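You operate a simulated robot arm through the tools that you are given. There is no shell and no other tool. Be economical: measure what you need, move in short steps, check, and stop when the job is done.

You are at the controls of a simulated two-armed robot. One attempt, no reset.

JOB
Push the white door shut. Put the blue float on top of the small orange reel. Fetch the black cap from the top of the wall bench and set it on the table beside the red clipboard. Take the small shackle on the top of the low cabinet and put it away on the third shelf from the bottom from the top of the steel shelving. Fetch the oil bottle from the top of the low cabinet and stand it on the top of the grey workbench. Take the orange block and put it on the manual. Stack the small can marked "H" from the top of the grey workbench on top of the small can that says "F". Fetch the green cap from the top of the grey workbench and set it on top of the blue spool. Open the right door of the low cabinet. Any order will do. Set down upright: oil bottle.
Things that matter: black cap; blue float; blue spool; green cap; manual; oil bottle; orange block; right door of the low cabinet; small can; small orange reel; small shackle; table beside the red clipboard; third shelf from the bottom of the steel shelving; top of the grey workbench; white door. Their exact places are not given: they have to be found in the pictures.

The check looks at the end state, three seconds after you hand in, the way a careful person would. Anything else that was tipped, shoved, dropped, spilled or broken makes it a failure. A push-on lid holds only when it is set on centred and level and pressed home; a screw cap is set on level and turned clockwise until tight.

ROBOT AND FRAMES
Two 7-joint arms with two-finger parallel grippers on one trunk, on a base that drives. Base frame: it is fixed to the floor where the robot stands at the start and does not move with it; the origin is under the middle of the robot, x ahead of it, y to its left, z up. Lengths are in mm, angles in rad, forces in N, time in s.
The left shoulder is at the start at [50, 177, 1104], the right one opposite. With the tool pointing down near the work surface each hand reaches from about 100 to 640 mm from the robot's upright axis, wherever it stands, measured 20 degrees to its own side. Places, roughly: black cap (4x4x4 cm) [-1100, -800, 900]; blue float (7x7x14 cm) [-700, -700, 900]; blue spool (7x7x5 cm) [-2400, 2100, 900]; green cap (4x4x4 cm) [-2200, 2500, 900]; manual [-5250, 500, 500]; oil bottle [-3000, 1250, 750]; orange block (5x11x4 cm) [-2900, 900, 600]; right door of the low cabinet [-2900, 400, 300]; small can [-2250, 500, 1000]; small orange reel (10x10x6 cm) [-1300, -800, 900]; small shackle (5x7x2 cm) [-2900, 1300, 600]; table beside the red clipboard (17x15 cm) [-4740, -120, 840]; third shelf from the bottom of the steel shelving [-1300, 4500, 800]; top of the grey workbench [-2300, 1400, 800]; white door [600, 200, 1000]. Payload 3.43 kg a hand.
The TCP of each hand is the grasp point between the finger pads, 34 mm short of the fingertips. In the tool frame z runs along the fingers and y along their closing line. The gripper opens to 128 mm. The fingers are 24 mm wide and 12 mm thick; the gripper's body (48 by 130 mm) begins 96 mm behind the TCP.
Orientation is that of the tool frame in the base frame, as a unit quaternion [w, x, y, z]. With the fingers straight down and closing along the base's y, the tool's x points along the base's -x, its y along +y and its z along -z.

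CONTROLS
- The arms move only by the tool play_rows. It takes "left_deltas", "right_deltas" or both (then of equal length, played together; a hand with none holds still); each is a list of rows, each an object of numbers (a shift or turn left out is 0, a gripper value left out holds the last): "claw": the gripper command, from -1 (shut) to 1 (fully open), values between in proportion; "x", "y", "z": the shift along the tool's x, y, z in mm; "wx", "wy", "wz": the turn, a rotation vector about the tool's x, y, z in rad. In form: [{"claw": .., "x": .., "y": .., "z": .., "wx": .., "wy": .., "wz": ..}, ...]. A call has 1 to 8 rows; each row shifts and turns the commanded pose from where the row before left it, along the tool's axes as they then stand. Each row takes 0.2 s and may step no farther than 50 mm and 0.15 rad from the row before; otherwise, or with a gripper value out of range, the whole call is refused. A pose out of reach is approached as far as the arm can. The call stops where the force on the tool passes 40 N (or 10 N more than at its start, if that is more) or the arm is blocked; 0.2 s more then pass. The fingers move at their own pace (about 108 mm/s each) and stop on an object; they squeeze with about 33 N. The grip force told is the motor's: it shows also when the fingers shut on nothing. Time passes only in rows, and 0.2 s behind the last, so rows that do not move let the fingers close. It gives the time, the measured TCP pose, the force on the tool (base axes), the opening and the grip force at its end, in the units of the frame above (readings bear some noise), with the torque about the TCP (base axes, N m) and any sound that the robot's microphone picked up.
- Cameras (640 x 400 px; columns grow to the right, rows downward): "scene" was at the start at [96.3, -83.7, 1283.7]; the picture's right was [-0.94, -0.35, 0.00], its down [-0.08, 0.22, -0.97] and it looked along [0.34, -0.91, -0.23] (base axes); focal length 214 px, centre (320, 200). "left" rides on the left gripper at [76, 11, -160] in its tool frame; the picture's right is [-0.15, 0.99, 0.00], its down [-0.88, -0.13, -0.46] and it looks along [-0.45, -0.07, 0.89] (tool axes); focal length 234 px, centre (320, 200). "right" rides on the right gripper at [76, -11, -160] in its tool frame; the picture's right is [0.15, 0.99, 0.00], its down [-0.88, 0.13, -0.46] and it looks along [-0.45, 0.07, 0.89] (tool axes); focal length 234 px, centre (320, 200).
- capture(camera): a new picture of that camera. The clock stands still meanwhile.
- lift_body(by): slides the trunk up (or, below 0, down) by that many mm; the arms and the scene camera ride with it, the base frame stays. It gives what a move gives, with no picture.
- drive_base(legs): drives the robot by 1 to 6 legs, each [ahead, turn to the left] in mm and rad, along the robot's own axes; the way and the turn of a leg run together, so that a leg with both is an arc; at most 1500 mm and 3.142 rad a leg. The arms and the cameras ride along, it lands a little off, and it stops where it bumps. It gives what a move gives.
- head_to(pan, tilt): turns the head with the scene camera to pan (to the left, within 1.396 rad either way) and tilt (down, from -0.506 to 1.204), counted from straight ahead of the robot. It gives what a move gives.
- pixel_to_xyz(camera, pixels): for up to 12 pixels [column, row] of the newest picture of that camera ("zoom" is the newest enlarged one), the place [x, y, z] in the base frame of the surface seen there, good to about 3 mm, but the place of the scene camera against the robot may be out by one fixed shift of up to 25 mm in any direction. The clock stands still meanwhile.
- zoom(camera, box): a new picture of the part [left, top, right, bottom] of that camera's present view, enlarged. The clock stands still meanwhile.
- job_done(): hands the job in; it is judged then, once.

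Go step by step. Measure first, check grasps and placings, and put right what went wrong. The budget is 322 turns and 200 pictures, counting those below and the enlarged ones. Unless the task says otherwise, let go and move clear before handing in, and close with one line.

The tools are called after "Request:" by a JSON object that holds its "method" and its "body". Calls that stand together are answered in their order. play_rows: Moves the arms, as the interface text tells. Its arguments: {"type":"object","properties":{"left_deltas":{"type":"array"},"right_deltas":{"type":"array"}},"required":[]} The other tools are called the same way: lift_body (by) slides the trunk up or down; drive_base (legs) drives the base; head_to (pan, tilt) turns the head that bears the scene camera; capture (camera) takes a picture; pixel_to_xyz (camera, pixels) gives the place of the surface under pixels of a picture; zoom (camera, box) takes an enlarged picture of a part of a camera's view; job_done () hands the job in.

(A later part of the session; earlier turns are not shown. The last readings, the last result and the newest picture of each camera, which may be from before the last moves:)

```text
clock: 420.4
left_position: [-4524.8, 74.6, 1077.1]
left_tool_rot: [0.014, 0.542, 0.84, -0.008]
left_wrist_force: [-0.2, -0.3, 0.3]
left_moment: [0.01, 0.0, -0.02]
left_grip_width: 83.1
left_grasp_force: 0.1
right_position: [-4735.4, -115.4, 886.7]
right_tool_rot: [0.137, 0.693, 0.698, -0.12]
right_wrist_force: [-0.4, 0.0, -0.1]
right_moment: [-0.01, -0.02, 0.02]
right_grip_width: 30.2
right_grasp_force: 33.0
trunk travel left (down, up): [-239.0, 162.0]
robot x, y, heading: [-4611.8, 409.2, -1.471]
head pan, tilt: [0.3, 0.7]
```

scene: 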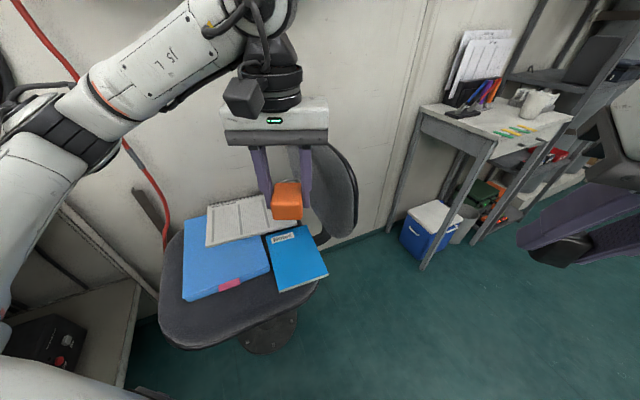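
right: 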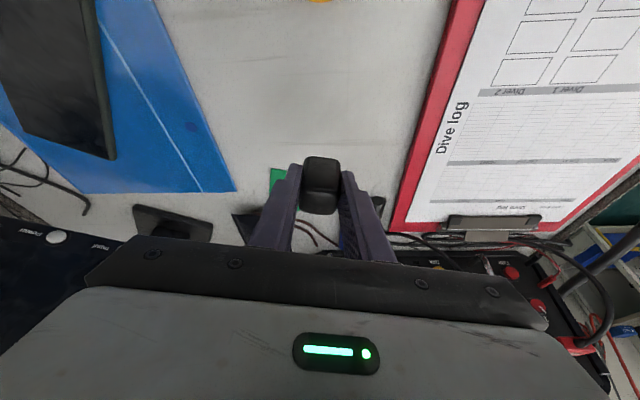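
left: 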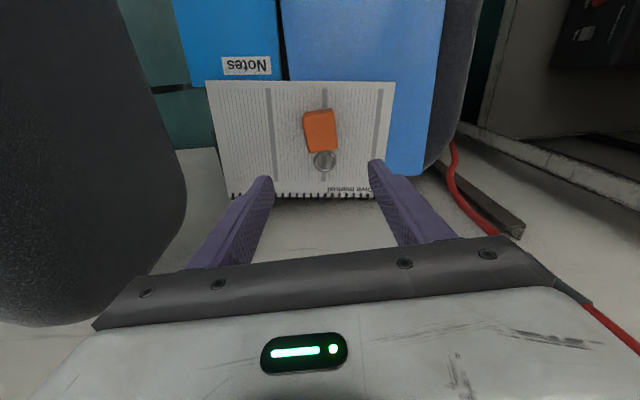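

No contact yet; a few more millimetres.

Request:
{"method": "play_rows", "body": {"right_deltas": [{"x": 0.5, "z": 1.5}, {"x": 0.5, "z": 1.5}, {"x": 0.5, "z": 1.5}, {}]}}

Request:
{"method": "play_rows", "body": {"right_deltas": [{"claw": -0.4}, {"claw": 0.0}, {}, {"z": -20}, {"z": -40}, {"z": -45}, {"z": -45}, {"z": -45}]}}

Request:
{"method": "capture", "body": {"camera": "right"}}

```text
clock: 421.4
left_position: [-4523.5, 78.5, 1079.7]
left_tool_rot: [0.016, 0.541, 0.841, -0.011]
left_wrist_force: [0.5, 0.0, -0.3]
left_moment: [0.0, 0.0, -0.01]
left_grip_width: 83.2
left_grasp_force: 0.1
right_position: [-4736.7, -116.0, 885.7]
right_tool_rot: [0.14, 0.692, 0.697, -0.123]
right_wrist_force: [-4.6, 4.6, 27.9]
right_moment: [0.16, 0.64, -0.01]
right_grip_width: 30.4
right_grasp_force: 33.0
trunk travel left (down, up): [-239.0, 162.0]
robot x, y, heading: [-4614.3, 408.2, -1.471]
head pan, tilt: [0.3, 0.7]
```

```text
clock: 423.2
left_position: [-4523.1, 76.3, 1077.9]
left_tool_rot: [0.016, 0.541, 0.841, -0.009]
left_wrist_force: [0.0, 0.0, 0.8]
left_moment: [-0.02, 0.02, -0.02]
left_grip_width: 83.3
left_grasp_force: 0.0
right_position: [-4743.3, -44.9, 1066.3]
right_tool_rot: [0.136, 0.693, 0.698, -0.12]
right_wrist_force: [-0.5, 0.1, -0.5]
right_moment: [0.02, 0.02, 0.02]
right_grip_width: 64.2
right_grasp_force: 0.1
trunk travel left (down, up): [-239.0, 162.0]
robot x, y, heading: [-4614.3, 409.6, -1.47]
head pan, tilt: [0.3, 0.7]
```

```text
34 pictures are left
```

right: 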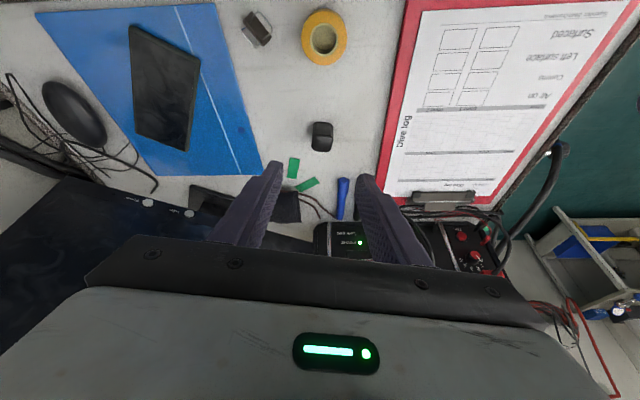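

The black cap stands beside the clipboard. Next the low cabinet's right door: I'll drive back and face it.

Request:
{"method": "drive_base", "body": {"legs": [[0, 1.47], [1190, 0]]}}

Request:
{"method": "lift_body", "body": {"by": -235}}

Request:
{"method": "head_to", "body": {"pan": -0.1, "tilt": 0.75}}

Request:
{"method": "zoom", "body": {"camera": "scene", "box": [200, 120, 480, 330]}}

```text
clock: 432.8
left_position: [-3083.1, 457.4, 1077.3]
left_tool_rot: [0.016, -0.165, 0.986, 0.003]
left_wrist_force: [-0.1, 0.5, -0.7]
left_moment: [-0.02, 0.0, 0.01]
left_grip_width: 83.2
left_grasp_force: 0.1
right_position: [-2984.4, 227.5, 1066.0]
right_tool_rot: [0.183, 0.045, 0.982, 0.002]
right_wrist_force: [0.2, -0.1, 0.3]
right_moment: [-0.03, 0.0, 0.0]
right_grip_width: 64.2
right_grasp_force: 0.0
trunk travel left (down, up): [-239.0, 162.0]
robot x, y, heading: [-3423.9, 399.5, 0.007]
head pan, tilt: [0.3, 0.7]
```

```text
clock: 435.3
left_position: [-3082.5, 458.5, 843.3]
left_tool_rot: [0.016, -0.165, 0.986, 0.003]
left_wrist_force: [-0.7, -0.1, 0.3]
left_moment: [0.0, 0.03, -0.01]
left_grip_width: 83.0
left_grasp_force: 0.1
right_position: [-2984.6, 227.6, 830.6]
right_tool_rot: [0.182, 0.044, 0.982, 0.002]
right_wrist_force: [0.2, -0.5, 0.9]
right_moment: [-0.05, -0.01, 0.0]
right_grip_width: 63.8
right_grasp_force: 0.0
trunk travel left (down, up): [-4.0, 397.0]
robot x, y, heading: [-3423.5, 398.6, 0.003]
head pan, tilt: [0.3, 0.7]
```

```text
clock: 436.2
left_position: [-3083.7, 458.7, 843.7]
left_tool_rot: [0.016, -0.165, 0.986, 0.004]
left_wrist_force: [0.0, -0.8, -0.2]
left_moment: [0.01, 0.01, -0.01]
left_grip_width: 83.5
left_grasp_force: 0.1
right_position: [-2984.2, 226.4, 831.1]
right_tool_rot: [0.182, 0.045, 0.982, 0.003]
right_wrist_force: [-0.4, -0.2, 0.2]
right_moment: [0.01, -0.02, 0.02]
right_grip_width: 64.1
right_grasp_force: 0.0
trunk travel left (down, up): [-4.0, 397.0]
robot x, y, heading: [-3420.4, 393.9, 0.008]
head pan, tilt: [-0.099, 0.75]
```

```text
1.90 times, centred on (340, 225) of scene
```

zoom: 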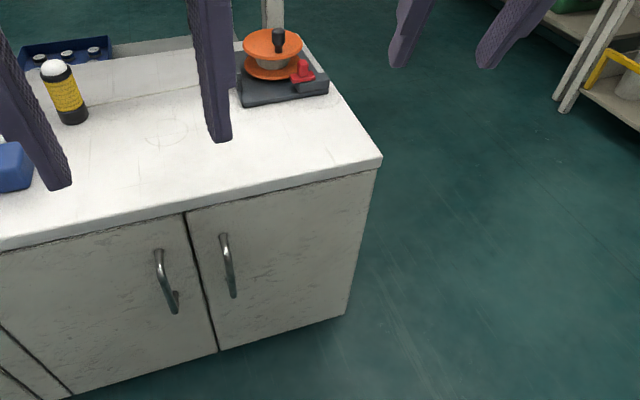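

The right door with its vertical handle (228,265) is clear. I'll measure the handle and the door's edges.

Request:
{"method": "pixel_to_xyz", "body": {"camera": "zoom", "pixels": [[226, 255], [228, 265], [231, 280], [222, 237], [233, 295], [200, 240], [360, 190], [340, 300], [220, 340], [300, 240]]}}

```text
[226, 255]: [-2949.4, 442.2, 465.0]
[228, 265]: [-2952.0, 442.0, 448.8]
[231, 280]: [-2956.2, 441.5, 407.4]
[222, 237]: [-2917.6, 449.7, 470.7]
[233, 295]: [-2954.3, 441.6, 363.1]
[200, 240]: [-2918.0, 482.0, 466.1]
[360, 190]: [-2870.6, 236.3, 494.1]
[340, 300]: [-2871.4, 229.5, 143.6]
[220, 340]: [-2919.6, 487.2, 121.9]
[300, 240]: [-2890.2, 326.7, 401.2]
```

The bar stands at (-2945,437), z 385–485. I'll turn the base slightly left and set the right hand to a 50° tilt facing the door.

Request:
{"method": "drive_base", "body": {"legs": [[0, 0.14]]}}

Request:
{"method": "play_rows", "body": {"right_deltas": [{"x": 40, "wz": -0.08}, {"x": 40, "wz": -0.08}, {"x": 30, "wy": -0.13, "claw": -0.2}, {"wy": -0.13}, {"wy": -0.13}, {"wy": -0.13}]}}

```text
clock: 437.2
left_position: [-3094.6, 503.1, 844.3]
left_tool_rot: [0.016, -0.231, 0.973, 0.005]
left_wrist_force: [-0.7, 0.6, 0.1]
left_moment: [0.04, 0.0, -0.01]
left_grip_width: 83.2
left_grasp_force: 0.1
right_position: [-2965.7, 289.4, 830.8]
right_tool_rot: [0.182, -0.022, 0.983, 0.015]
right_wrist_force: [-0.1, 0.1, 0.5]
right_moment: [0.01, 0.02, 0.01]
right_grip_width: 64.0
right_grasp_force: 0.0
trunk travel left (down, up): [-4.0, 397.0]
robot x, y, heading: [-3421.6, 397.9, 0.137]
head pan, tilt: [-0.099, 0.75]
```

```text
clock: 438.6
left_position: [-3095.4, 503.6, 843.8]
left_tool_rot: [0.016, -0.232, 0.973, 0.004]
left_wrist_force: [0.6, 0.2, -0.7]
left_moment: [0.04, 0.01, -0.04]
left_grip_width: 83.3
left_grasp_force: 0.0
right_position: [-3029.8, 305.6, 834.4]
right_tool_rot: [0.426, -0.098, 0.899, 0.027]
right_wrist_force: [-0.6, -0.7, 0.3]
right_moment: [0.0, 0.03, -0.01]
right_grip_width: 51.2
right_grasp_force: 0.1
right hand out of reach, approached as far as the arm can: row 4, 5, 6
trunk travel left (down, up): [-4.0, 397.0]
robot x, y, heading: [-3423.2, 400.6, 0.144]
head pan, tilt: [-0.099, 0.75]
```

Orientation is right. I'll move down in front of the door to a pre-grasp 90 mm short of the bar.

Request:
{"method": "play_rows", "body": {"right_deltas": [{"x": 30, "y": 15.6, "z": 31}, {"x": 30, "y": 15.6, "z": 31}, {"x": 30, "y": 15.6, "z": 31}, {"x": 30, "y": 15.6, "z": 31}, {"x": 30, "y": 15.6, "z": 31}, {"x": 30, "y": 15.6, "z": 31}, {"x": 30, "y": 15.6, "z": 31}, {"x": 30, "y": 15.6, "z": 31}]}}

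Request:
{"method": "capture", "body": {"camera": "right"}}

```text
clock: 440.4
left_position: [-3093.8, 502.5, 843.7]
left_tool_rot: [0.017, -0.232, 0.973, 0.005]
left_wrist_force: [0.3, 0.3, 0.7]
left_moment: [0.0, -0.01, -0.01]
left_grip_width: 83.2
left_grasp_force: 0.1
right_position: [-2949.9, 299.9, 584.7]
right_tool_rot: [0.427, -0.098, 0.898, 0.027]
right_wrist_force: [0.6, -0.5, 0.0]
right_moment: [-0.02, 0.01, 0.01]
right_grip_width: 51.1
right_grasp_force: 0.1
right hand out of reach, approached as far as the arm can: row 1, 2, 3, 4, 5, 6, 7, 8
trunk travel left (down, up): [-4.0, 397.0]
robot x, y, heading: [-3419.7, 399.6, 0.139]
head pan, tilt: [-0.099, 0.75]
```

```text
32 pictures are left
```

right: 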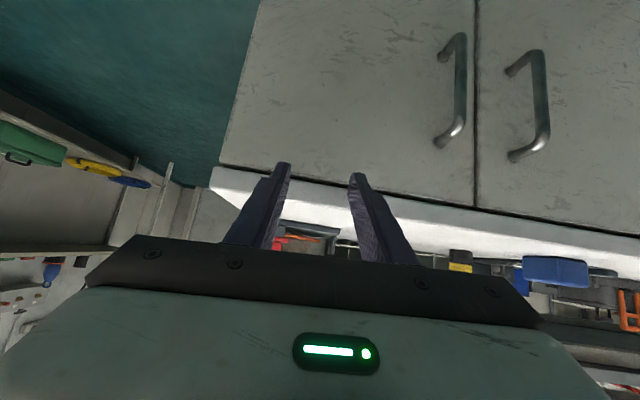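

The arm can't reach that far left from here, so I'll back up 90 mm, turn left 0.28, and go down from there.

Request:
{"method": "drive_base", "body": {"legs": [[-90, 0], [0, 0.27]]}}

Request:
{"method": "play_rows", "body": {"right_deltas": [{"x": 30, "z": 25}, {"x": 30, "z": 25}, {"x": 25, "z": 20}, {}]}}

Request:
{"method": "capture", "body": {"camera": "right"}}

```text
clock: 442.4
left_position: [-3220.3, 574.0, 842.9]
left_tool_rot: [0.016, -0.358, 0.934, 0.007]
left_wrist_force: [0.7, -0.4, -0.7]
left_moment: [-0.04, -0.07, -0.02]
left_grip_width: 83.3
left_grasp_force: 0.0
right_position: [-3027.8, 416.1, 584.4]
right_tool_rot: [0.42, -0.216, 0.877, 0.083]
right_wrist_force: [0.8, -0.1, -0.1]
right_moment: [0.0, -0.01, -0.01]
right_grip_width: 51.4
right_grasp_force: 0.1
trunk travel left (down, up): [-4.0, 397.0]
robot x, y, heading: [-3514.3, 383.9, 0.405]
head pan, tilt: [-0.099, 0.75]
```

```text
clock: 443.4
left_position: [-3221.6, 572.9, 843.5]
left_tool_rot: [0.015, -0.358, 0.934, 0.007]
left_wrist_force: [0.2, 0.1, -0.8]
left_moment: [0.01, 0.0, 0.02]
left_grip_width: 83.2
left_grasp_force: 0.0
right_position: [-3017.5, 400.9, 562.6]
right_tool_rot: [0.42, -0.215, 0.878, 0.084]
right_wrist_force: [-0.9, -1.1, -0.4]
right_moment: [0.01, -0.01, 0.0]
right_grip_width: 51.3
right_grasp_force: 0.0
right hand out of reach, approached as far as the arm can: row 1, 2, 3
trunk travel left (down, up): [-4.0, 397.0]
robot x, y, heading: [-3514.3, 385.3, 0.408]
head pan, tilt: [-0.099, 0.75]
```

```text
31 pictures are left
```

right: 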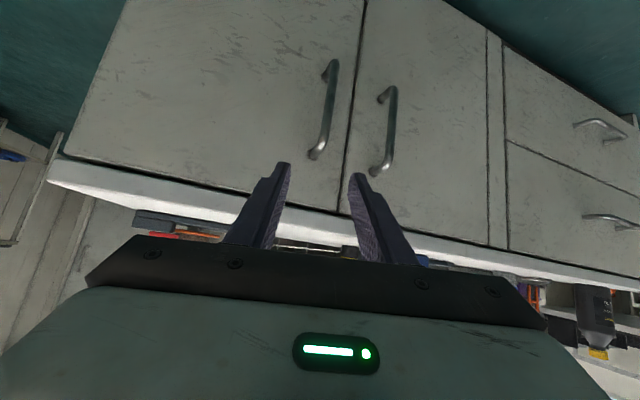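

The bar is lined up at (325,110), but the arm stops at z≈562. I'll reduce the tilt to let the hand go lower and see how far it reaches.

Request:
{"method": "play_rows", "body": {"right_deltas": [{"wy": 0.14}, {"wy": 0.14}, {"wy": 0.1, "z": 25}, {"z": 35}, {"z": 35}, {"z": 35}]}}

```text
clock: 444.8
left_position: [-3221.9, 573.0, 844.2]
left_tool_rot: [0.015, -0.359, 0.933, 0.007]
left_wrist_force: [-0.2, -0.4, 0.1]
left_moment: [-0.03, 0.01, 0.0]
left_grip_width: 83.2
left_grasp_force: 0.1
right_position: [-2957.1, 383.7, 494.4]
right_tool_rot: [0.247, -0.228, 0.941, 0.042]
right_wrist_force: [-0.1, 0.4, 0.1]
right_moment: [0.02, 0.01, 0.05]
right_grip_width: 51.1
right_grasp_force: 0.0
right hand out of reach, approached as far as the arm can: row 4, 5, 6
trunk travel left (down, up): [-4.0, 397.0]
robot x, y, heading: [-3512.3, 385.7, 0.409]
head pan, tilt: [-0.099, 0.75]
```

Reached z=494. I'll back 50 mm, turn left 0.1 and come forward so the fingers straddle the bar's upper part.

Request:
{"method": "drive_base", "body": {"legs": [[-50, 0], [0, 0.1]]}}

Request:
{"method": "capture", "body": {"camera": "right"}}

Request:
{"method": "pixel_to_xyz", "body": {"camera": "right", "pixels": [[320, 60], [322, 90], [318, 120], [316, 145], [330, 120], [310, 100], [300, 80]]}}

```text
clock: 446.2
left_position: [-3288.5, 581.6, 843.3]
left_tool_rot: [0.015, -0.405, 0.914, 0.007]
left_wrist_force: [-0.4, 0.5, 0.3]
left_moment: [0.03, 0.0, 0.0]
left_grip_width: 83.2
left_grasp_force: 0.2
right_position: [-3005.8, 417.9, 493.7]
right_tool_rot: [0.244, -0.276, 0.928, 0.054]
right_wrist_force: [-0.4, 0.2, -0.2]
right_moment: [0.02, -0.02, 0.0]
right_grip_width: 51.2
right_grasp_force: 0.1
trunk travel left (down, up): [-4.0, 397.0]
robot x, y, heading: [-3560.9, 366.0, 0.506]
head pan, tilt: [-0.099, 0.75]
```

```text
30 pictures are left
```

right: 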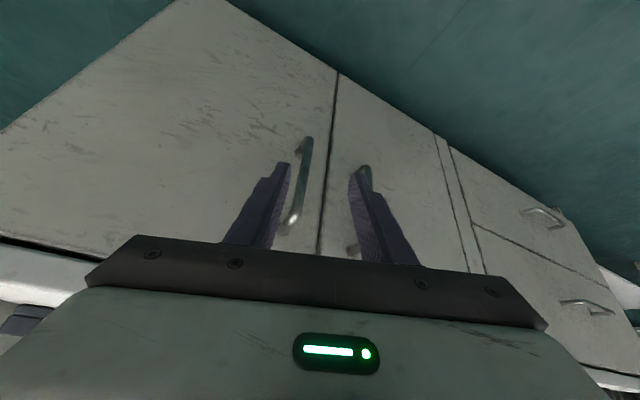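

```text
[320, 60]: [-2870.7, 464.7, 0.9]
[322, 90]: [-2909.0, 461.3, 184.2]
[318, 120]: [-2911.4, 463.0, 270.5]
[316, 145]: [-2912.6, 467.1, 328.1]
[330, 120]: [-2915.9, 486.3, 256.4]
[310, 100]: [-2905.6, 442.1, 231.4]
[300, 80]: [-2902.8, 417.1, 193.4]
```

The bar appears at (298,185) beside the right finger. I'll measure it.

Request:
{"method": "pixel_to_xyz", "body": {"camera": "right", "pixels": [[306, 150], [302, 170], [297, 195], [292, 215], [287, 228]]}}

```text
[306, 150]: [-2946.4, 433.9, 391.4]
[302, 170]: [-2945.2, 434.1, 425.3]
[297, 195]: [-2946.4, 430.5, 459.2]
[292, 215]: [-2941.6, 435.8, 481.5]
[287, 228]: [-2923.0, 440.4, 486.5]
```

The bar is at (-2944,433). I'll turn right 0.028, drive ahead 50 mm, and close.

Request:
{"method": "drive_base", "body": {"legs": [[0, -0.028], [50, 0]]}}

Request:
{"method": "play_rows", "body": {"right_deltas": [{"claw": -1}, {}, {}, {}]}}

```text
clock: 447.5
left_position: [-3238.4, 596.4, 843.3]
left_tool_rot: [0.016, -0.393, 0.919, 0.007]
left_wrist_force: [0.3, 0.4, 0.4]
left_moment: [-0.04, -0.02, 0.03]
left_grip_width: 83.2
left_grasp_force: 0.1
right_position: [-2959.9, 427.1, 495.1]
right_tool_rot: [0.245, -0.263, 0.932, 0.051]
right_wrist_force: [0.7, -0.8, -0.1]
right_moment: [-0.01, 0.0, 0.0]
right_grip_width: 51.1
right_grasp_force: 0.2
trunk travel left (down, up): [-4.0, 397.0]
robot x, y, heading: [-3513.1, 388.9, 0.487]
head pan, tilt: [-0.099, 0.75]
```

```text
clock: 448.5
left_position: [-3237.8, 597.3, 844.2]
left_tool_rot: [0.014, -0.393, 0.919, 0.007]
left_wrist_force: [0.1, -0.7, 1.0]
left_moment: [0.02, 0.01, -0.01]
left_grip_width: 83.4
left_grasp_force: 0.1
right_position: [-2960.8, 428.2, 494.6]
right_tool_rot: [0.245, -0.262, 0.932, 0.051]
right_wrist_force: [0.4, -0.9, 0.5]
right_moment: [0.59, 0.3, -0.18]
right_grip_width: 12.7
right_grasp_force: 45.2
trunk travel left (down, up): [-4.0, 397.0]
robot x, y, heading: [-3512.8, 389.4, 0.479]
head pan, tilt: [-0.099, 0.75]
```

Gripped (12.7 mm). I'll pull back along the current heading, which matches the door's opening arc.

Request:
{"method": "drive_base", "body": {"legs": [[-80, 0]]}}

Request:
{"method": "drive_base", "body": {"legs": [[-60, -0.1]]}}

Request:
{"method": "capture", "body": {"camera": "right"}}

```text
clock: 449.6
left_position: [-3309.3, 560.1, 843.7]
left_tool_rot: [0.015, -0.393, 0.919, 0.007]
left_wrist_force: [-0.4, 0.3, 0.9]
left_moment: [0.02, -0.02, -0.03]
left_grip_width: 83.3
left_grasp_force: 0.2
right_position: [-3027.9, 388.9, 494.5]
right_tool_rot: [0.247, -0.261, 0.932, 0.048]
right_wrist_force: [12.9, -15.2, 1.8]
right_moment: [0.49, -0.45, -0.5]
right_grip_width: 12.0
right_grasp_force: 44.8
trunk travel left (down, up): [-4.0, 397.0]
robot x, y, heading: [-3582.1, 352.1, 0.477]
head pan, tilt: [-0.099, 0.75]
```

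```text
clock: 450.6
left_position: [-3345.4, 508.4, 845.9]
left_tool_rot: [0.017, -0.347, 0.938, 0.006]
left_wrist_force: [0.6, -0.3, -0.5]
left_moment: [0.0, 0.04, 0.02]
left_grip_width: 82.9
left_grasp_force: 0.2
right_position: [-3090.1, 313.1, 494.4]
right_tool_rot: [0.242, -0.22, 0.944, 0.045]
right_wrist_force: [-35.0, 16.5, 6.4]
right_moment: [0.61, 0.78, 0.67]
right_grip_width: 11.8
right_grasp_force: 44.6
trunk travel left (down, up): [-4.0, 397.0]
robot x, y, heading: [-3636.4, 329.2, 0.382]
head pan, tilt: [-0.099, 0.75]
```

```text
29 pictures are left
```

right: 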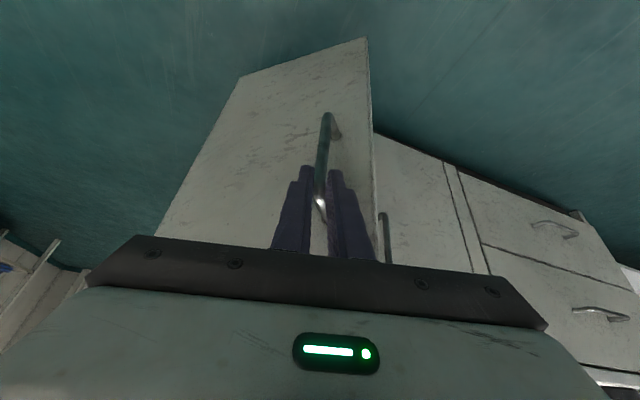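

The door is about half open. Turning the base right will swing the hand along the rest of the arc.

Request:
{"method": "drive_base", "body": {"legs": [[10, -0.1]]}}

Request:
{"method": "drive_base", "body": {"legs": [[0, -0.1]]}}

Request:
{"method": "capture", "body": {"camera": "right"}}

```text
clock: 451.5
left_position: [-3329.0, 490.7, 843.3]
left_tool_rot: [0.015, -0.316, 0.949, 0.006]
left_wrist_force: [0.2, -0.4, 0.1]
left_moment: [0.0, 0.02, 0.02]
left_grip_width: 83.1
left_grasp_force: 0.2
right_position: [-3100.5, 293.4, 494.3]
right_tool_rot: [0.233, -0.201, 0.95, 0.054]
right_wrist_force: [-1.3, 0.1, 5.0]
right_moment: [-0.42, 0.53, -0.04]
right_grip_width: 11.5
right_grasp_force: 44.6
trunk travel left (down, up): [-4.0, 397.0]
robot x, y, heading: [-3634.3, 328.4, 0.316]
head pan, tilt: [-0.099, 0.75]
stopped in leg 1: the force on the tool passed its limit at 60 N (the readings are from after the stop); the commanded pose is now the measured one
```

```text
clock: 452.5
left_position: [-3315.5, 460.6, 843.3]
left_tool_rot: [0.017, -0.271, 0.962, 0.005]
left_wrist_force: [-0.3, 0.6, 0.6]
left_moment: [0.02, 0.0, -0.02]
left_grip_width: 83.1
left_grasp_force: 0.1
right_position: [-3114.8, 249.2, 493.5]
right_tool_rot: [0.229, -0.162, 0.958, 0.051]
right_wrist_force: [-2.5, -0.1, 5.6]
right_moment: [-0.32, 0.29, -0.05]
right_grip_width: 11.8
right_grasp_force: 45.4
trunk travel left (down, up): [-4.0, 397.0]
robot x, y, heading: [-3633.8, 329.9, 0.231]
head pan, tilt: [-0.099, 0.75]
stopped in leg 1: the force on the tool passed its limit at 42 N (the readings are from after the stop); the commanded pose is now the measured one
```

```text
28 pictures are left
```

right: 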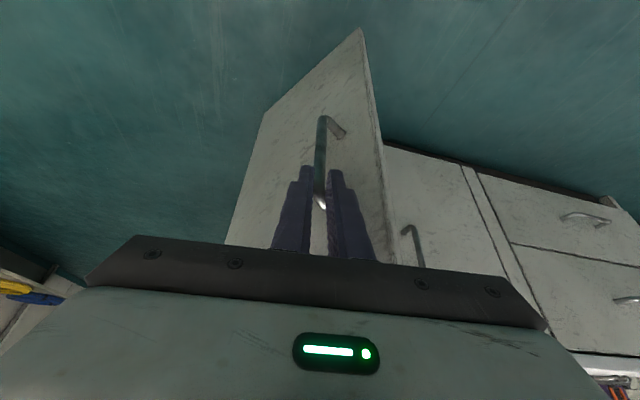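

About 65° open. One more small turn, then I'll release and retreat along the tool axis.

Request:
{"method": "drive_base", "body": {"legs": [[0, -0.08]]}}

Request:
{"method": "play_rows", "body": {"right_deltas": [{"claw": -0.6}, {}, {"z": -20}, {"z": -30}, {"z": -40}, {"z": -40}, {"z": -45}]}}

Request:
{"method": "lift_body", "body": {"by": 120}}

Request:
{"method": "capture", "body": {"camera": "scene"}}

```text
clock: 453.3
left_position: [-3305.3, 435.5, 843.7]
left_tool_rot: [0.016, -0.233, 0.972, 0.004]
left_wrist_force: [0.4, -0.3, 0.1]
left_moment: [-0.01, -0.05, 0.0]
left_grip_width: 83.3
left_grasp_force: 0.0
right_position: [-3121.0, 207.3, 493.7]
right_tool_rot: [0.232, -0.123, 0.964, 0.041]
right_wrist_force: [9.8, 0.7, 2.3]
right_moment: [-0.29, 0.7, -0.03]
right_grip_width: 11.6
right_grasp_force: 45.1
trunk travel left (down, up): [-4.0, 397.0]
robot x, y, heading: [-3632.2, 334.7, 0.147]
head pan, tilt: [-0.099, 0.75]
```

```text
clock: 454.9
left_position: [-3305.5, 435.4, 843.1]
left_tool_rot: [0.016, -0.233, 0.972, 0.004]
left_wrist_force: [0.8, -0.4, -0.1]
left_moment: [-0.01, -0.02, 0.02]
left_grip_width: 83.4
left_grasp_force: 0.1
right_position: [-3197.5, 181.1, 646.8]
right_tool_rot: [0.232, -0.123, 0.964, 0.042]
right_wrist_force: [-0.4, -0.7, 0.6]
right_moment: [-0.01, 0.01, -0.01]
right_grip_width: 25.6
right_grasp_force: 0.1
trunk travel left (down, up): [-4.0, 397.0]
robot x, y, heading: [-3633.9, 330.5, 0.149]
head pan, tilt: [-0.099, 0.75]
```

```text
clock: 456.4
left_position: [-3305.2, 435.2, 962.8]
left_tool_rot: [0.016, -0.233, 0.972, 0.004]
left_wrist_force: [-0.5, 0.3, -0.1]
left_moment: [0.02, -0.02, 0.0]
left_grip_width: 83.2
left_grasp_force: 0.0
right_position: [-3197.1, 182.0, 766.2]
right_tool_rot: [0.232, -0.123, 0.964, 0.041]
right_wrist_force: [-0.2, 0.0, 0.5]
right_moment: [0.02, 0.02, 0.03]
right_grip_width: 25.6
right_grasp_force: 0.0
trunk travel left (down, up): [-124.0, 277.0]
robot x, y, heading: [-3632.1, 331.9, 0.146]
head pan, tilt: [-0.099, 0.75]
```

```text
27 pictures are left
```

scene: 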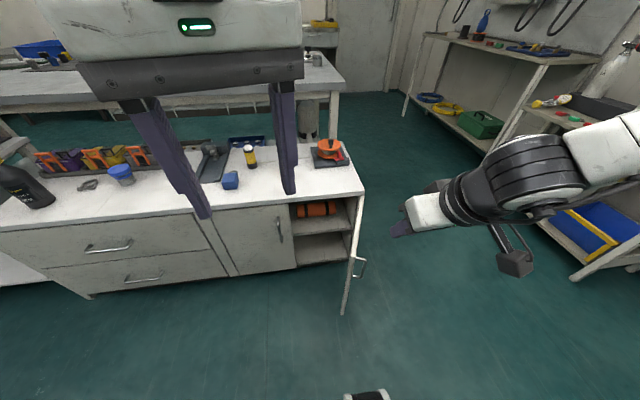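

The cabinet's right door stands open ~85°. Next the shackle and bottle: I'll drive up beside them.

Request:
{"method": "drive_base", "body": {"legs": [[0, 1.12], [955, 0], [0, -0.95]]}}

Request:
{"method": "lift_body", "body": {"by": -80}}

Request:
{"method": "head_to", "body": {"pan": -0.3, "tilt": 0.8}}

Request:
{"method": "capture", "body": {"camera": "scene"}}

```text
clock: 463.8
left_position: [-3333.3, 1537.6, 962.9]
left_tool_rot: [-0.011, 0.718, -0.696, -0.012]
left_wrist_force: [0.8, -1.0, -0.2]
left_moment: [0.01, 0.01, 0.03]
left_grip_width: 83.4
left_grasp_force: 0.1
right_position: [-3058.7, 1526.8, 766.8]
right_tool_rot: [0.173, -0.621, 0.748, 0.158]
right_wrist_force: [-0.5, 0.3, -0.4]
right_moment: [0.0, -0.01, 0.02]
right_grip_width: 25.4
right_grasp_force: 0.1
trunk travel left (down, up): [-124.0, 277.0]
robot x, y, heading: [-3381.9, 1197.2, 1.278]
head pan, tilt: [-0.099, 0.75]
stopped in leg 2: the robot was blocked; the commanded pose is now the measured one
```

```text
clock: 464.4
left_position: [-3333.0, 1537.0, 936.4]
left_tool_rot: [-0.011, 0.718, -0.696, -0.013]
left_wrist_force: [0.1, 0.2, -0.8]
left_moment: [0.0, 0.03, 0.0]
left_grip_width: 83.0
left_grasp_force: 0.1
right_position: [-3058.7, 1528.1, 743.3]
right_tool_rot: [0.176, -0.62, 0.747, 0.163]
right_wrist_force: [3.1, -7.8, 13.6]
right_moment: [-0.12, 0.2, 0.14]
right_grip_width: 23.5
right_grasp_force: 0.1
trunk travel left (down, up): [-97.0, 304.0]
robot x, y, heading: [-3381.0, 1196.3, 1.28]
head pan, tilt: [-0.099, 0.75]
stopped: the force on the tool passed its limit at 71 N (the readings are from after the stop); the commanded pose is now the measured one
```

```text
clock: 465.1
left_position: [-3333.3, 1538.1, 937.0]
left_tool_rot: [-0.011, 0.718, -0.696, -0.013]
left_wrist_force: [0.2, 0.4, -0.6]
left_moment: [0.01, -0.03, -0.01]
left_grip_width: 83.0
left_grasp_force: 0.0
right_position: [-3060.3, 1526.6, 744.1]
right_tool_rot: [0.176, -0.621, 0.746, 0.163]
right_wrist_force: [3.9, -7.1, 15.4]
right_moment: [-0.09, 0.17, 0.09]
right_grip_width: 22.8
right_grasp_force: 0.0
trunk travel left (down, up): [-97.0, 304.0]
robot x, y, heading: [-3382.6, 1197.8, 1.278]
head pan, tilt: [-0.3, 0.799]
```

```text
26 pictures are left
```

scene: 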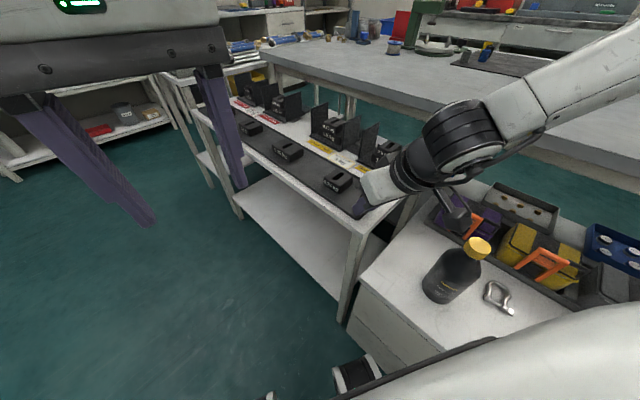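

The right fingertips came down on the adjoining charger table; I'll raise at once, back off and turn to face the cabinet.

Request:
{"method": "lift_body", "body": {"by": 110}}

Request:
{"method": "drive_base", "body": {"legs": [[-60, 0], [0, -0.95]]}}

Request:
{"method": "capture", "body": {"camera": "scene"}}

```text
clock: 466.5
left_position: [-3333.3, 1538.3, 1045.6]
left_tool_rot: [-0.011, 0.718, -0.696, -0.012]
left_wrist_force: [-0.2, 0.1, -0.7]
left_moment: [-0.04, 0.01, -0.03]
left_grip_width: 83.5
left_grasp_force: 0.1
right_position: [-3058.8, 1528.0, 852.7]
right_tool_rot: [0.175, -0.62, 0.747, 0.162]
right_wrist_force: [-0.1, -0.2, -1.0]
right_moment: [-0.06, 0.02, -0.03]
right_grip_width: 25.4
right_grasp_force: 0.1
trunk travel left (down, up): [-207.0, 194.0]
robot x, y, heading: [-3378.8, 1196.7, 1.276]
head pan, tilt: [-0.3, 0.799]
```

```text
clock: 469.9
left_position: [-3093.5, 1299.4, 1047.1]
left_tool_rot: [0.015, -0.319, 0.948, 0.006]
left_wrist_force: [-0.4, 0.4, 0.8]
left_moment: [0.01, -0.02, -0.02]
left_grip_width: 83.4
left_grasp_force: 0.1
right_position: [-2941.2, 1070.2, 852.4]
right_tool_rot: [0.23, -0.209, 0.948, 0.064]
right_wrist_force: [-1.1, 0.6, -0.3]
right_moment: [0.0, 0.02, 0.01]
right_grip_width: 25.4
right_grasp_force: 0.1
trunk travel left (down, up): [-207.0, 194.0]
robot x, y, heading: [-3395.8, 1138.3, 0.325]
head pan, tilt: [-0.3, 0.799]
```

```text
25 pictures are left
```

scene: 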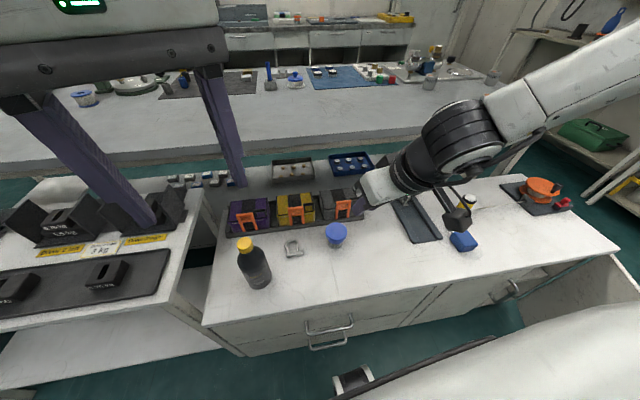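

Everything is still standing: bottle (253,265), shackle (292,248). I'll measure them.

Request:
{"method": "pixel_to_xyz", "body": {"camera": "scene", "pixels": [[246, 241], [243, 262], [255, 270], [262, 284], [292, 254], [291, 242], [286, 248], [300, 248], [220, 310]]}}

```text
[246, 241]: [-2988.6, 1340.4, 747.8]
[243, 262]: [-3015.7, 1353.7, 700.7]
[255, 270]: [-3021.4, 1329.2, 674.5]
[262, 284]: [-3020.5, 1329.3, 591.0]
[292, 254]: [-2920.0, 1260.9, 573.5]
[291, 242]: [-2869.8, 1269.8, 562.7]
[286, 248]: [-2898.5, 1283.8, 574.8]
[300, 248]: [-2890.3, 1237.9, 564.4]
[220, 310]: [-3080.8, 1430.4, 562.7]
```

I'll turn the left hand so its fingers close along x around the bottle, and bring it above the bottle.

Request:
{"method": "play_rows", "body": {"left_deltas": [{"wz": -0.15, "claw": 0.7}, {"wz": -0.15}, {"wz": -0.15}, {"wz": -0.15}, {"wz": -0.15}, {"x": -20, "y": -32}, {"x": -20, "y": -32}, {"x": -19, "y": -32}], "right_deltas": [{"z": -40}, {"z": -40}, {"z": -40}, {}, {}, {}, {}, {}]}}

Request:
{"method": "lift_body", "body": {"by": -160}}

Request:
{"method": "capture", "body": {"camera": "left"}}

```text
clock: 471.7
left_position: [-2986.1, 1342.3, 1048.7]
left_tool_rot: [0.016, -0.644, 0.765, 0.0]
left_wrist_force: [-0.5, 0.1, 0.4]
left_moment: [0.0, -0.01, -0.02]
left_grip_width: 108.7
left_grasp_force: 0.0
right_position: [-2990.0, 1046.0, 960.8]
right_tool_rot: [0.229, -0.211, 0.948, 0.065]
right_wrist_force: [0.7, -0.4, 0.0]
right_moment: [0.0, 0.03, 0.0]
right_grip_width: 25.6
right_grasp_force: 0.1
trunk travel left (down, up): [-207.0, 194.0]
robot x, y, heading: [-3396.0, 1140.4, 0.325]
head pan, tilt: [-0.3, 0.799]
```

```text
clock: 473.6
left_position: [-2986.9, 1339.9, 889.5]
left_tool_rot: [0.016, -0.644, 0.765, 0.0]
left_wrist_force: [0.6, -0.7, -0.4]
left_moment: [0.02, -0.02, 0.01]
left_grip_width: 108.7
left_grasp_force: 0.1
right_position: [-2991.6, 1045.1, 801.0]
right_tool_rot: [0.23, -0.209, 0.948, 0.064]
right_wrist_force: [0.0, -0.2, -0.3]
right_moment: [0.02, 0.02, 0.02]
right_grip_width: 25.7
right_grasp_force: 0.1
trunk travel left (down, up): [-47.0, 354.0]
robot x, y, heading: [-3396.3, 1139.8, 0.322]
head pan, tilt: [-0.3, 0.799]
```

```text
24 pictures are left
```

left: 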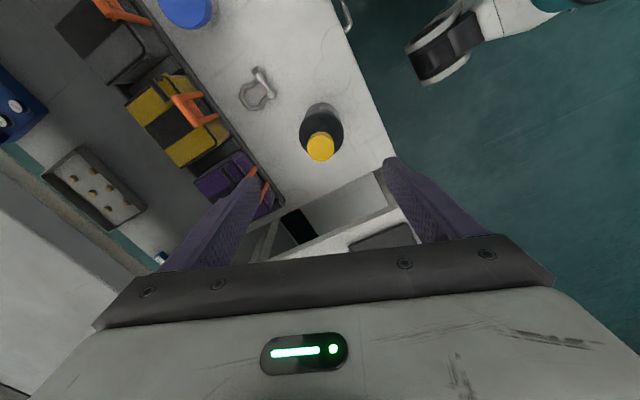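

The bottle's cap is right under the hand. I'll measure the shackle in this view, then descend and grip the bottle.

Request:
{"method": "pixel_to_xyz", "body": {"camera": "left", "pixels": [[262, 72], [268, 95], [243, 88], [250, 105], [258, 92], [321, 150], [272, 88]]}}

Request:
{"method": "play_rows", "body": {"left_deltas": [{"z": 40, "x": 2}, {"z": 40, "x": 2}, {"z": 40, "x": 1}, {"z": 40}, {"z": 37}, {}]}}

Request:
{"method": "play_rows", "body": {"left_deltas": [{"claw": -1}, {}, {}, {}, {}]}}

Request:
{"method": "lift_body", "body": {"by": 40}}

```text
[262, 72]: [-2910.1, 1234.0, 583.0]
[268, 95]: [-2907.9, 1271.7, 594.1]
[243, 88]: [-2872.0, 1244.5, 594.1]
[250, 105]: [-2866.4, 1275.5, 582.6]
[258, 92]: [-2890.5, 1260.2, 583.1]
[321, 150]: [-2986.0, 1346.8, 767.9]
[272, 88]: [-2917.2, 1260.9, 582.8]
```

```text
clock: 474.9
left_position: [-2980.9, 1340.9, 690.8]
left_tool_rot: [0.016, -0.644, 0.764, 0.001]
left_wrist_force: [0.8, 0.7, -0.7]
left_moment: [-0.03, 0.01, 0.0]
left_grip_width: 108.9
left_grasp_force: 0.1
right_position: [-2991.3, 1044.7, 802.2]
right_tool_rot: [0.229, -0.209, 0.948, 0.064]
right_wrist_force: [0.0, 0.1, 0.3]
right_moment: [0.03, 0.02, -0.01]
right_grip_width: 26.0
right_grasp_force: 0.0
trunk travel left (down, up): [-47.0, 354.0]
robot x, y, heading: [-3398.9, 1135.7, 0.328]
head pan, tilt: [-0.3, 0.799]
```

```text
clock: 476.1
left_position: [-2981.9, 1341.9, 690.6]
left_tool_rot: [0.015, -0.644, 0.765, 0.001]
left_wrist_force: [-1.1, 0.4, -0.5]
left_moment: [0.01, 0.31, -0.02]
left_grip_width: 66.5
left_grasp_force: 32.9
right_position: [-2990.3, 1045.0, 799.9]
right_tool_rot: [0.23, -0.209, 0.948, 0.064]
right_wrist_force: [0.5, 0.0, 0.6]
right_moment: [0.0, -0.01, 0.02]
right_grip_width: 25.7
right_grasp_force: 0.0
trunk travel left (down, up): [-47.0, 354.0]
robot x, y, heading: [-3401.8, 1136.9, 0.326]
head pan, tilt: [-0.3, 0.799]
```

```text
clock: 477.0
left_position: [-2980.8, 1341.2, 732.0]
left_tool_rot: [0.015, -0.644, 0.765, 0.0]
left_wrist_force: [-0.1, -0.2, -3.7]
left_moment: [-0.01, 0.03, -0.02]
left_grip_width: 66.8
left_grasp_force: 32.8
right_position: [-2990.9, 1045.6, 840.0]
right_tool_rot: [0.229, -0.209, 0.948, 0.063]
right_wrist_force: [0.3, 0.0, 0.2]
right_moment: [-0.01, 0.01, -0.02]
right_grip_width: 25.5
right_grasp_force: 0.0
trunk travel left (down, up): [-87.0, 314.0]
robot x, y, heading: [-3397.7, 1136.2, 0.319]
head pan, tilt: [-0.3, 0.799]
```

The oil bottle is held. I'll lift it clear and, with the right hand made vertical, go for the shackle at (-2890,1256).

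Request:
{"method": "play_rows", "body": {"left_deltas": [{"z": -45}, {"z": -45}, {"z": -45}, {"z": -40, "y": 25}, {"y": 40, "x": 5}, {"y": 40, "x": 5}, {}, {}], "right_deltas": [{"wy": 0.12, "claw": 0.3}, {"wy": 0.12}, {"wy": 0.12}, {"wy": 0.12}, {"wz": 0.14}, {"wz": 0.14}, {"wz": 0.14}, {}]}}

```text
clock: 478.8
left_position: [-3090.5, 1346.9, 902.5]
left_tool_rot: [0.015, -0.644, 0.765, 0.0]
left_wrist_force: [-0.4, 0.8, -4.6]
left_moment: [0.01, 0.02, 0.02]
left_grip_width: 66.7
left_grasp_force: 33.2
right_position: [-2989.5, 1044.4, 841.8]
right_tool_rot: [-0.005, -0.008, 1.0, 0.012]
right_wrist_force: [-0.4, -1.5, 0.4]
right_moment: [0.03, 0.0, -0.01]
right_grip_width: 83.3
right_grasp_force: 0.0
trunk travel left (down, up): [-87.0, 314.0]
robot x, y, heading: [-3396.7, 1141.1, 0.325]
head pan, tilt: [-0.3, 0.799]
```

Both are set. Moving the right hand over the shackle at z 720, then a check picture.

Request:
{"method": "play_rows", "body": {"right_deltas": [{"x": -16.5, "y": 35.3, "z": 20}, {"x": -16.5, "y": 35.3, "z": 20}, {"x": -16.5, "y": 35.3, "z": 20}, {"x": -16.5, "y": 35.3, "z": 20}, {"x": -16.5, "y": 35.3, "z": 20}, {"x": -16.5, "y": 35.3, "z": 20}, {}]}}

Request:
{"method": "capture", "body": {"camera": "right"}}

Request:
{"method": "pixel_to_xyz", "body": {"camera": "right", "pixels": [[320, 130], [320, 150], [300, 140], [340, 140], [310, 120], [330, 160], [350, 150]]}}

```text
clock: 480.4
left_position: [-3089.9, 1345.7, 902.2]
left_tool_rot: [0.017, -0.643, 0.766, 0.0]
left_wrist_force: [-0.3, -0.3, -4.2]
left_moment: [0.04, -0.04, 0.02]
left_grip_width: 66.5
left_grasp_force: 32.9
right_position: [-2920.1, 1156.3, 738.9]
right_tool_rot: [-0.005, -0.01, 1.0, 0.012]
right_wrist_force: [-0.2, 0.2, -0.2]
right_moment: [0.01, 0.03, 0.0]
right_grip_width: 83.2
right_grasp_force: 0.1
right hand out of reach, approached as far as the arm can: row 4, 5, 6
trunk travel left (down, up): [-87.0, 314.0]
robot x, y, heading: [-3395.0, 1139.9, 0.325]
head pan, tilt: [-0.3, 0.799]
```

```text
23 pictures are left
```

right: 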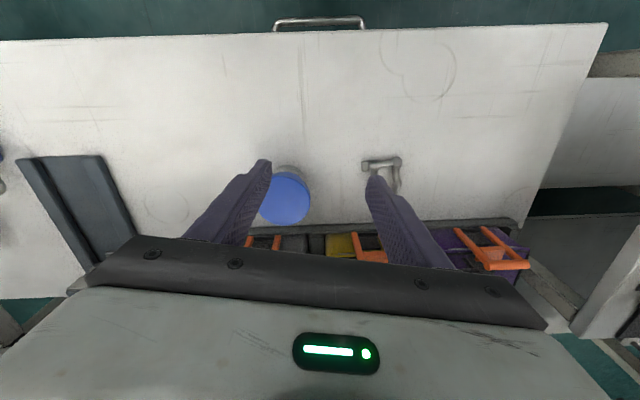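

```text
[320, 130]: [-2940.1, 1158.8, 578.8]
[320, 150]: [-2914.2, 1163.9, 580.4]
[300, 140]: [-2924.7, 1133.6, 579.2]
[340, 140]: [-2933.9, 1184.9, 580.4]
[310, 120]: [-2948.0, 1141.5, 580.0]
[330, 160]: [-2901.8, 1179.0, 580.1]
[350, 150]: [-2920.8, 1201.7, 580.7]
```

I need 100 mm more to the left: raise the bottle a bit more, turn the base left 0.2 and ease forward.

Request:
{"method": "play_rows", "body": {"left_deltas": [{"z": -45}, {"z": -45}]}}

Request:
{"method": "drive_base", "body": {"legs": [[0, 0.2], [38, 0]]}}

Request:
{"method": "capture", "body": {"camera": "right"}}

```text
clock: 481.0
left_position: [-3091.6, 1345.1, 995.5]
left_tool_rot: [0.016, -0.643, 0.766, 0.0]
left_wrist_force: [-0.4, 0.1, -5.5]
left_moment: [0.0, 0.0, -0.02]
left_grip_width: 66.6
left_grasp_force: 32.8
right_position: [-2921.1, 1156.4, 738.3]
right_tool_rot: [-0.005, -0.011, 1.0, 0.014]
right_wrist_force: [0.5, -0.4, 0.8]
right_moment: [0.0, -0.03, 0.01]
right_grip_width: 83.1
right_grasp_force: 0.0
trunk travel left (down, up): [-87.0, 314.0]
robot x, y, heading: [-3398.4, 1136.8, 0.327]
head pan, tilt: [-0.3, 0.799]
```

```text
clock: 482.7
left_position: [-3114.8, 1416.7, 994.0]
left_tool_rot: [-0.014, 0.719, -0.695, -0.003]
left_wrist_force: [0.4, -0.3, -4.7]
left_moment: [0.01, 0.01, -0.01]
left_grip_width: 66.6
left_grasp_force: 32.9
right_position: [-2912.4, 1265.8, 738.4]
right_tool_rot: [-0.007, -0.112, 0.994, 0.012]
right_wrist_force: [0.4, -0.1, 0.1]
right_moment: [-0.01, 0.0, -0.01]
right_grip_width: 83.1
right_grasp_force: 0.1
trunk travel left (down, up): [-87.0, 314.0]
robot x, y, heading: [-3377.6, 1154.1, 0.529]
head pan, tilt: [-0.3, 0.799]
stopped in leg 2: the robot was blocked; the commanded pose is now the measured one
```

```text
22 pictures are left
```

right: 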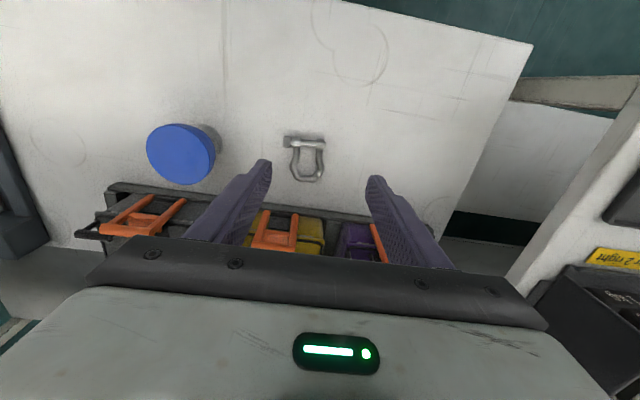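

The shackle is centred at (306,160); I need 18 mm right and 23 mm forward, then lower.

Request:
{"method": "play_rows", "body": {"right_deltas": [{"y": -18, "x": -12, "claw": 0.1}, {"x": -11}, {"z": 20}, {"z": 16}, {}]}}

Request:
{"method": "lift_body", "body": {"by": -82}}

Request:
{"method": "capture", "body": {"camera": "right"}}

```text
clock: 483.9
left_position: [-3115.6, 1415.3, 994.9]
left_tool_rot: [-0.015, 0.719, -0.695, -0.002]
left_wrist_force: [0.2, 0.1, -4.5]
left_moment: [-0.02, -0.05, -0.03]
left_grip_width: 66.4
left_grasp_force: 32.9
right_position: [-2885.4, 1253.6, 702.0]
right_tool_rot: [-0.006, -0.111, 0.994, 0.013]
right_wrist_force: [0.5, -0.3, 0.2]
right_moment: [-0.03, 0.01, -0.01]
right_grip_width: 70.2
right_grasp_force: 0.0
trunk travel left (down, up): [-87.0, 314.0]
robot x, y, heading: [-3376.6, 1158.5, 0.526]
head pan, tilt: [-0.3, 0.799]
```

```text
clock: 485.1
left_position: [-3115.7, 1416.1, 912.5]
left_tool_rot: [-0.015, 0.718, -0.696, -0.003]
left_wrist_force: [-0.4, -0.5, -4.7]
left_moment: [0.01, 0.0, 0.01]
left_grip_width: 66.2
left_grasp_force: 32.6
right_position: [-2887.0, 1253.0, 620.1]
right_tool_rot: [-0.006, -0.111, 0.994, 0.012]
right_wrist_force: [0.5, 0.0, -0.6]
right_moment: [0.02, 0.02, 0.01]
right_grip_width: 70.2
right_grasp_force: 0.2
trunk travel left (down, up): [-5.0, 396.0]
robot x, y, heading: [-3377.8, 1151.7, 0.526]
head pan, tilt: [-0.3, 0.799]
```

```text
21 pictures are left
```

right: 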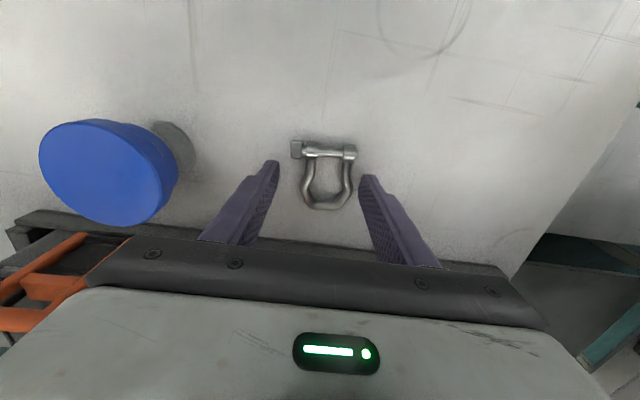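

The shackle is well between the fingertips. I'll close and lift.

Request:
{"method": "play_rows", "body": {"right_deltas": [{"z": 3}, {"claw": -1}, {}, {}, {}]}}

Request:
{"method": "lift_body", "body": {"by": 250}}

Request:
{"method": "zoom", "body": {"camera": "right", "box": [220, 100, 420, 240]}}

```text
clock: 486.3
left_position: [-3115.7, 1417.7, 912.9]
left_tool_rot: [-0.015, 0.718, -0.696, -0.003]
left_wrist_force: [-0.3, -1.0, -6.0]
left_moment: [0.01, -0.01, 0.03]
left_grip_width: 66.3
left_grasp_force: 32.4
right_position: [-2886.6, 1254.0, 616.2]
right_tool_rot: [-0.006, -0.111, 0.994, 0.013]
right_wrist_force: [0.0, 1.0, 2.2]
right_moment: [-0.06, -0.05, -0.03]
right_grip_width: 44.0
right_grasp_force: 32.9
trunk travel left (down, up): [-5.0, 396.0]
robot x, y, heading: [-3377.6, 1153.9, 0.525]
head pan, tilt: [-0.3, 0.799]
```

```text
clock: 488.9
left_position: [-3115.2, 1416.2, 1161.8]
left_tool_rot: [-0.014, 0.719, -0.695, -0.002]
left_wrist_force: [-0.4, -0.8, -4.0]
left_moment: [0.01, -0.02, -0.01]
left_grip_width: 66.3
left_grasp_force: 33.2
right_position: [-2886.2, 1253.1, 867.2]
right_tool_rot: [-0.007, -0.111, 0.994, 0.012]
right_wrist_force: [0.3, 0.3, -1.6]
right_moment: [0.03, -0.01, 0.03]
right_grip_width: 43.9
right_grasp_force: 33.0
trunk travel left (down, up): [-255.0, 146.0]
robot x, y, heading: [-3376.6, 1152.5, 0.533]
head pan, tilt: [-0.3, 0.799]
```

```text
2.86 times, centred on (320, 170) of right
```

zoom: 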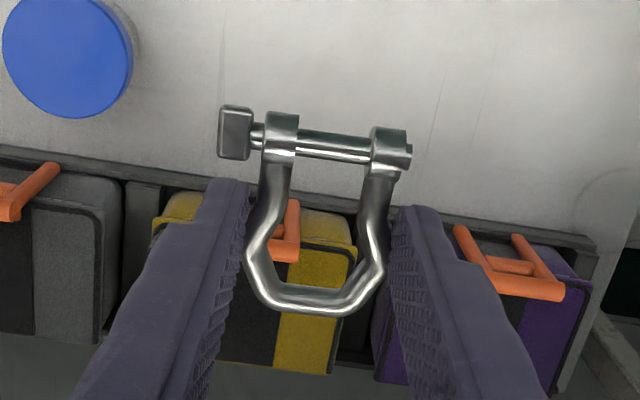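

The shackle is held too. I'll raise the trunk and drive around the cabinet to the near end of the grey workbench.

Request:
{"method": "lift_body", "body": {"by": 140}}

Request:
{"method": "drive_base", "body": {"legs": [[-60, 0], [0, -2.22], [1270, 0], [0, 1.69], [1270, 0], [0, 1.57]]}}

Request:
{"method": "head_to", "body": {"pan": 0.0, "tilt": 0.6}}

Request:
{"method": "capture", "body": {"camera": "scene"}}

```text
clock: 490.5
left_position: [-3115.2, 1416.1, 1302.1]
left_tool_rot: [-0.014, 0.719, -0.695, -0.003]
left_wrist_force: [0.0, -0.1, -4.3]
left_moment: [0.0, 0.04, -0.03]
left_grip_width: 66.5
left_grasp_force: 33.0
right_position: [-2885.0, 1253.7, 1006.3]
right_tool_rot: [-0.007, -0.111, 0.994, 0.013]
right_wrist_force: [-0.1, -0.6, -0.4]
right_moment: [0.0, 0.01, -0.02]
right_grip_width: 43.7
right_grasp_force: 33.7
trunk travel left (down, up): [-395.0, 6.0]
robot x, y, heading: [-3379.0, 1153.0, 0.526]
head pan, tilt: [-0.3, 0.799]
```

```text
clock: 516.8
left_position: [-2433.5, 169.8, 1302.6]
left_tool_rot: [-0.012, 0.962, -0.272, -0.009]
left_wrist_force: [-0.5, 0.6, -4.8]
left_moment: [-0.02, 0.01, 0.0]
left_grip_width: 66.4
left_grasp_force: 32.9
right_position: [-2169.8, 274.0, 1007.9]
right_tool_rot: [-0.012, -0.568, 0.823, 0.007]
right_wrist_force: [1.0, 0.0, -0.8]
right_moment: [0.02, -0.03, 0.02]
right_grip_width: 43.7
right_grasp_force: 33.8
trunk travel left (down, up): [-395.0, 6.0]
robot x, y, heading: [-2353.7, -190.3, 1.52]
head pan, tilt: [-0.3, 0.799]
```

```text
clock: 517.6
left_position: [-2433.1, 170.5, 1302.3]
left_tool_rot: [-0.011, 0.962, -0.272, -0.009]
left_wrist_force: [-0.9, -0.2, -4.7]
left_moment: [0.0, -0.03, -0.02]
left_grip_width: 66.4
left_grasp_force: 32.8
right_position: [-2170.9, 273.9, 1007.8]
right_tool_rot: [-0.011, -0.568, 0.823, 0.009]
right_wrist_force: [0.2, -1.6, -1.0]
right_moment: [-0.01, 0.03, 0.0]
right_grip_width: 43.9
right_grasp_force: 33.1
trunk travel left (down, up): [-395.0, 6.0]
robot x, y, heading: [-2355.2, -190.7, 1.52]
head pan, tilt: [0.0, 0.6]
```

```text
19 pictures are left
```

scene: 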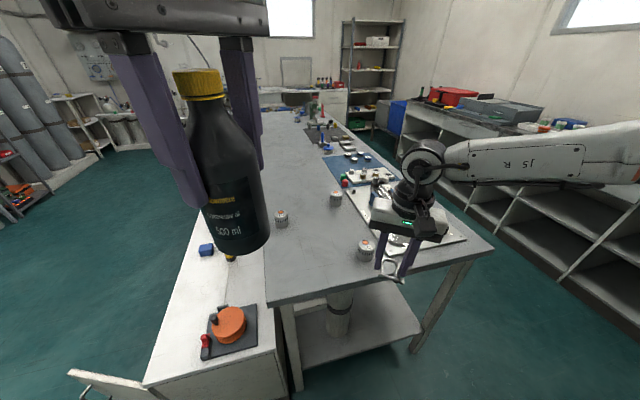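

The bench end shows small cans at (282,218), (336,198) and (366,250). I'll zoom to read them and measure.

Request:
{"method": "zoom", "body": {"camera": "scene", "box": [260, 160, 440, 280]}}

Request:
{"method": "pixel_to_xyz", "body": {"camera": "scene", "pixels": [[282, 212], [282, 224], [336, 193], [336, 204], [366, 242], [366, 258], [300, 260], [280, 285], [340, 230], [400, 265], [310, 200]]}}

```text
3.33 times, centred on (350, 220) of scene
```

zoom: 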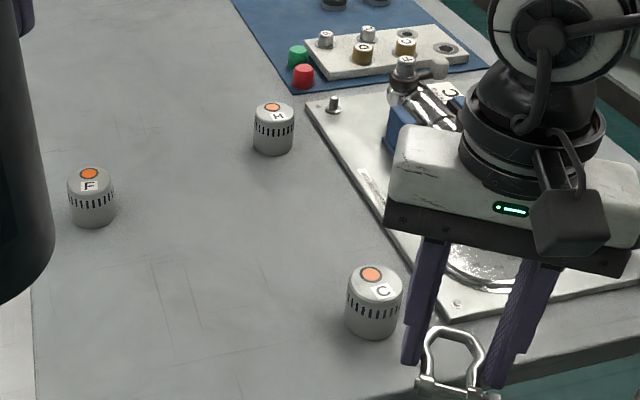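

```text
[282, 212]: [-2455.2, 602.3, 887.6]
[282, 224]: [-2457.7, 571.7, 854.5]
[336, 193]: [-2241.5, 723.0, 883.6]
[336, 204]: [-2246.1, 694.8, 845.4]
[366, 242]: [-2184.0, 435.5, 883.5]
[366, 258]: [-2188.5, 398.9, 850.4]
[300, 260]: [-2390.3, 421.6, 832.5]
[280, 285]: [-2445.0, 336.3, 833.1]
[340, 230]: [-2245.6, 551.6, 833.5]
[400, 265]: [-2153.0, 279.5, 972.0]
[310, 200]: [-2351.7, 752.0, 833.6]
```

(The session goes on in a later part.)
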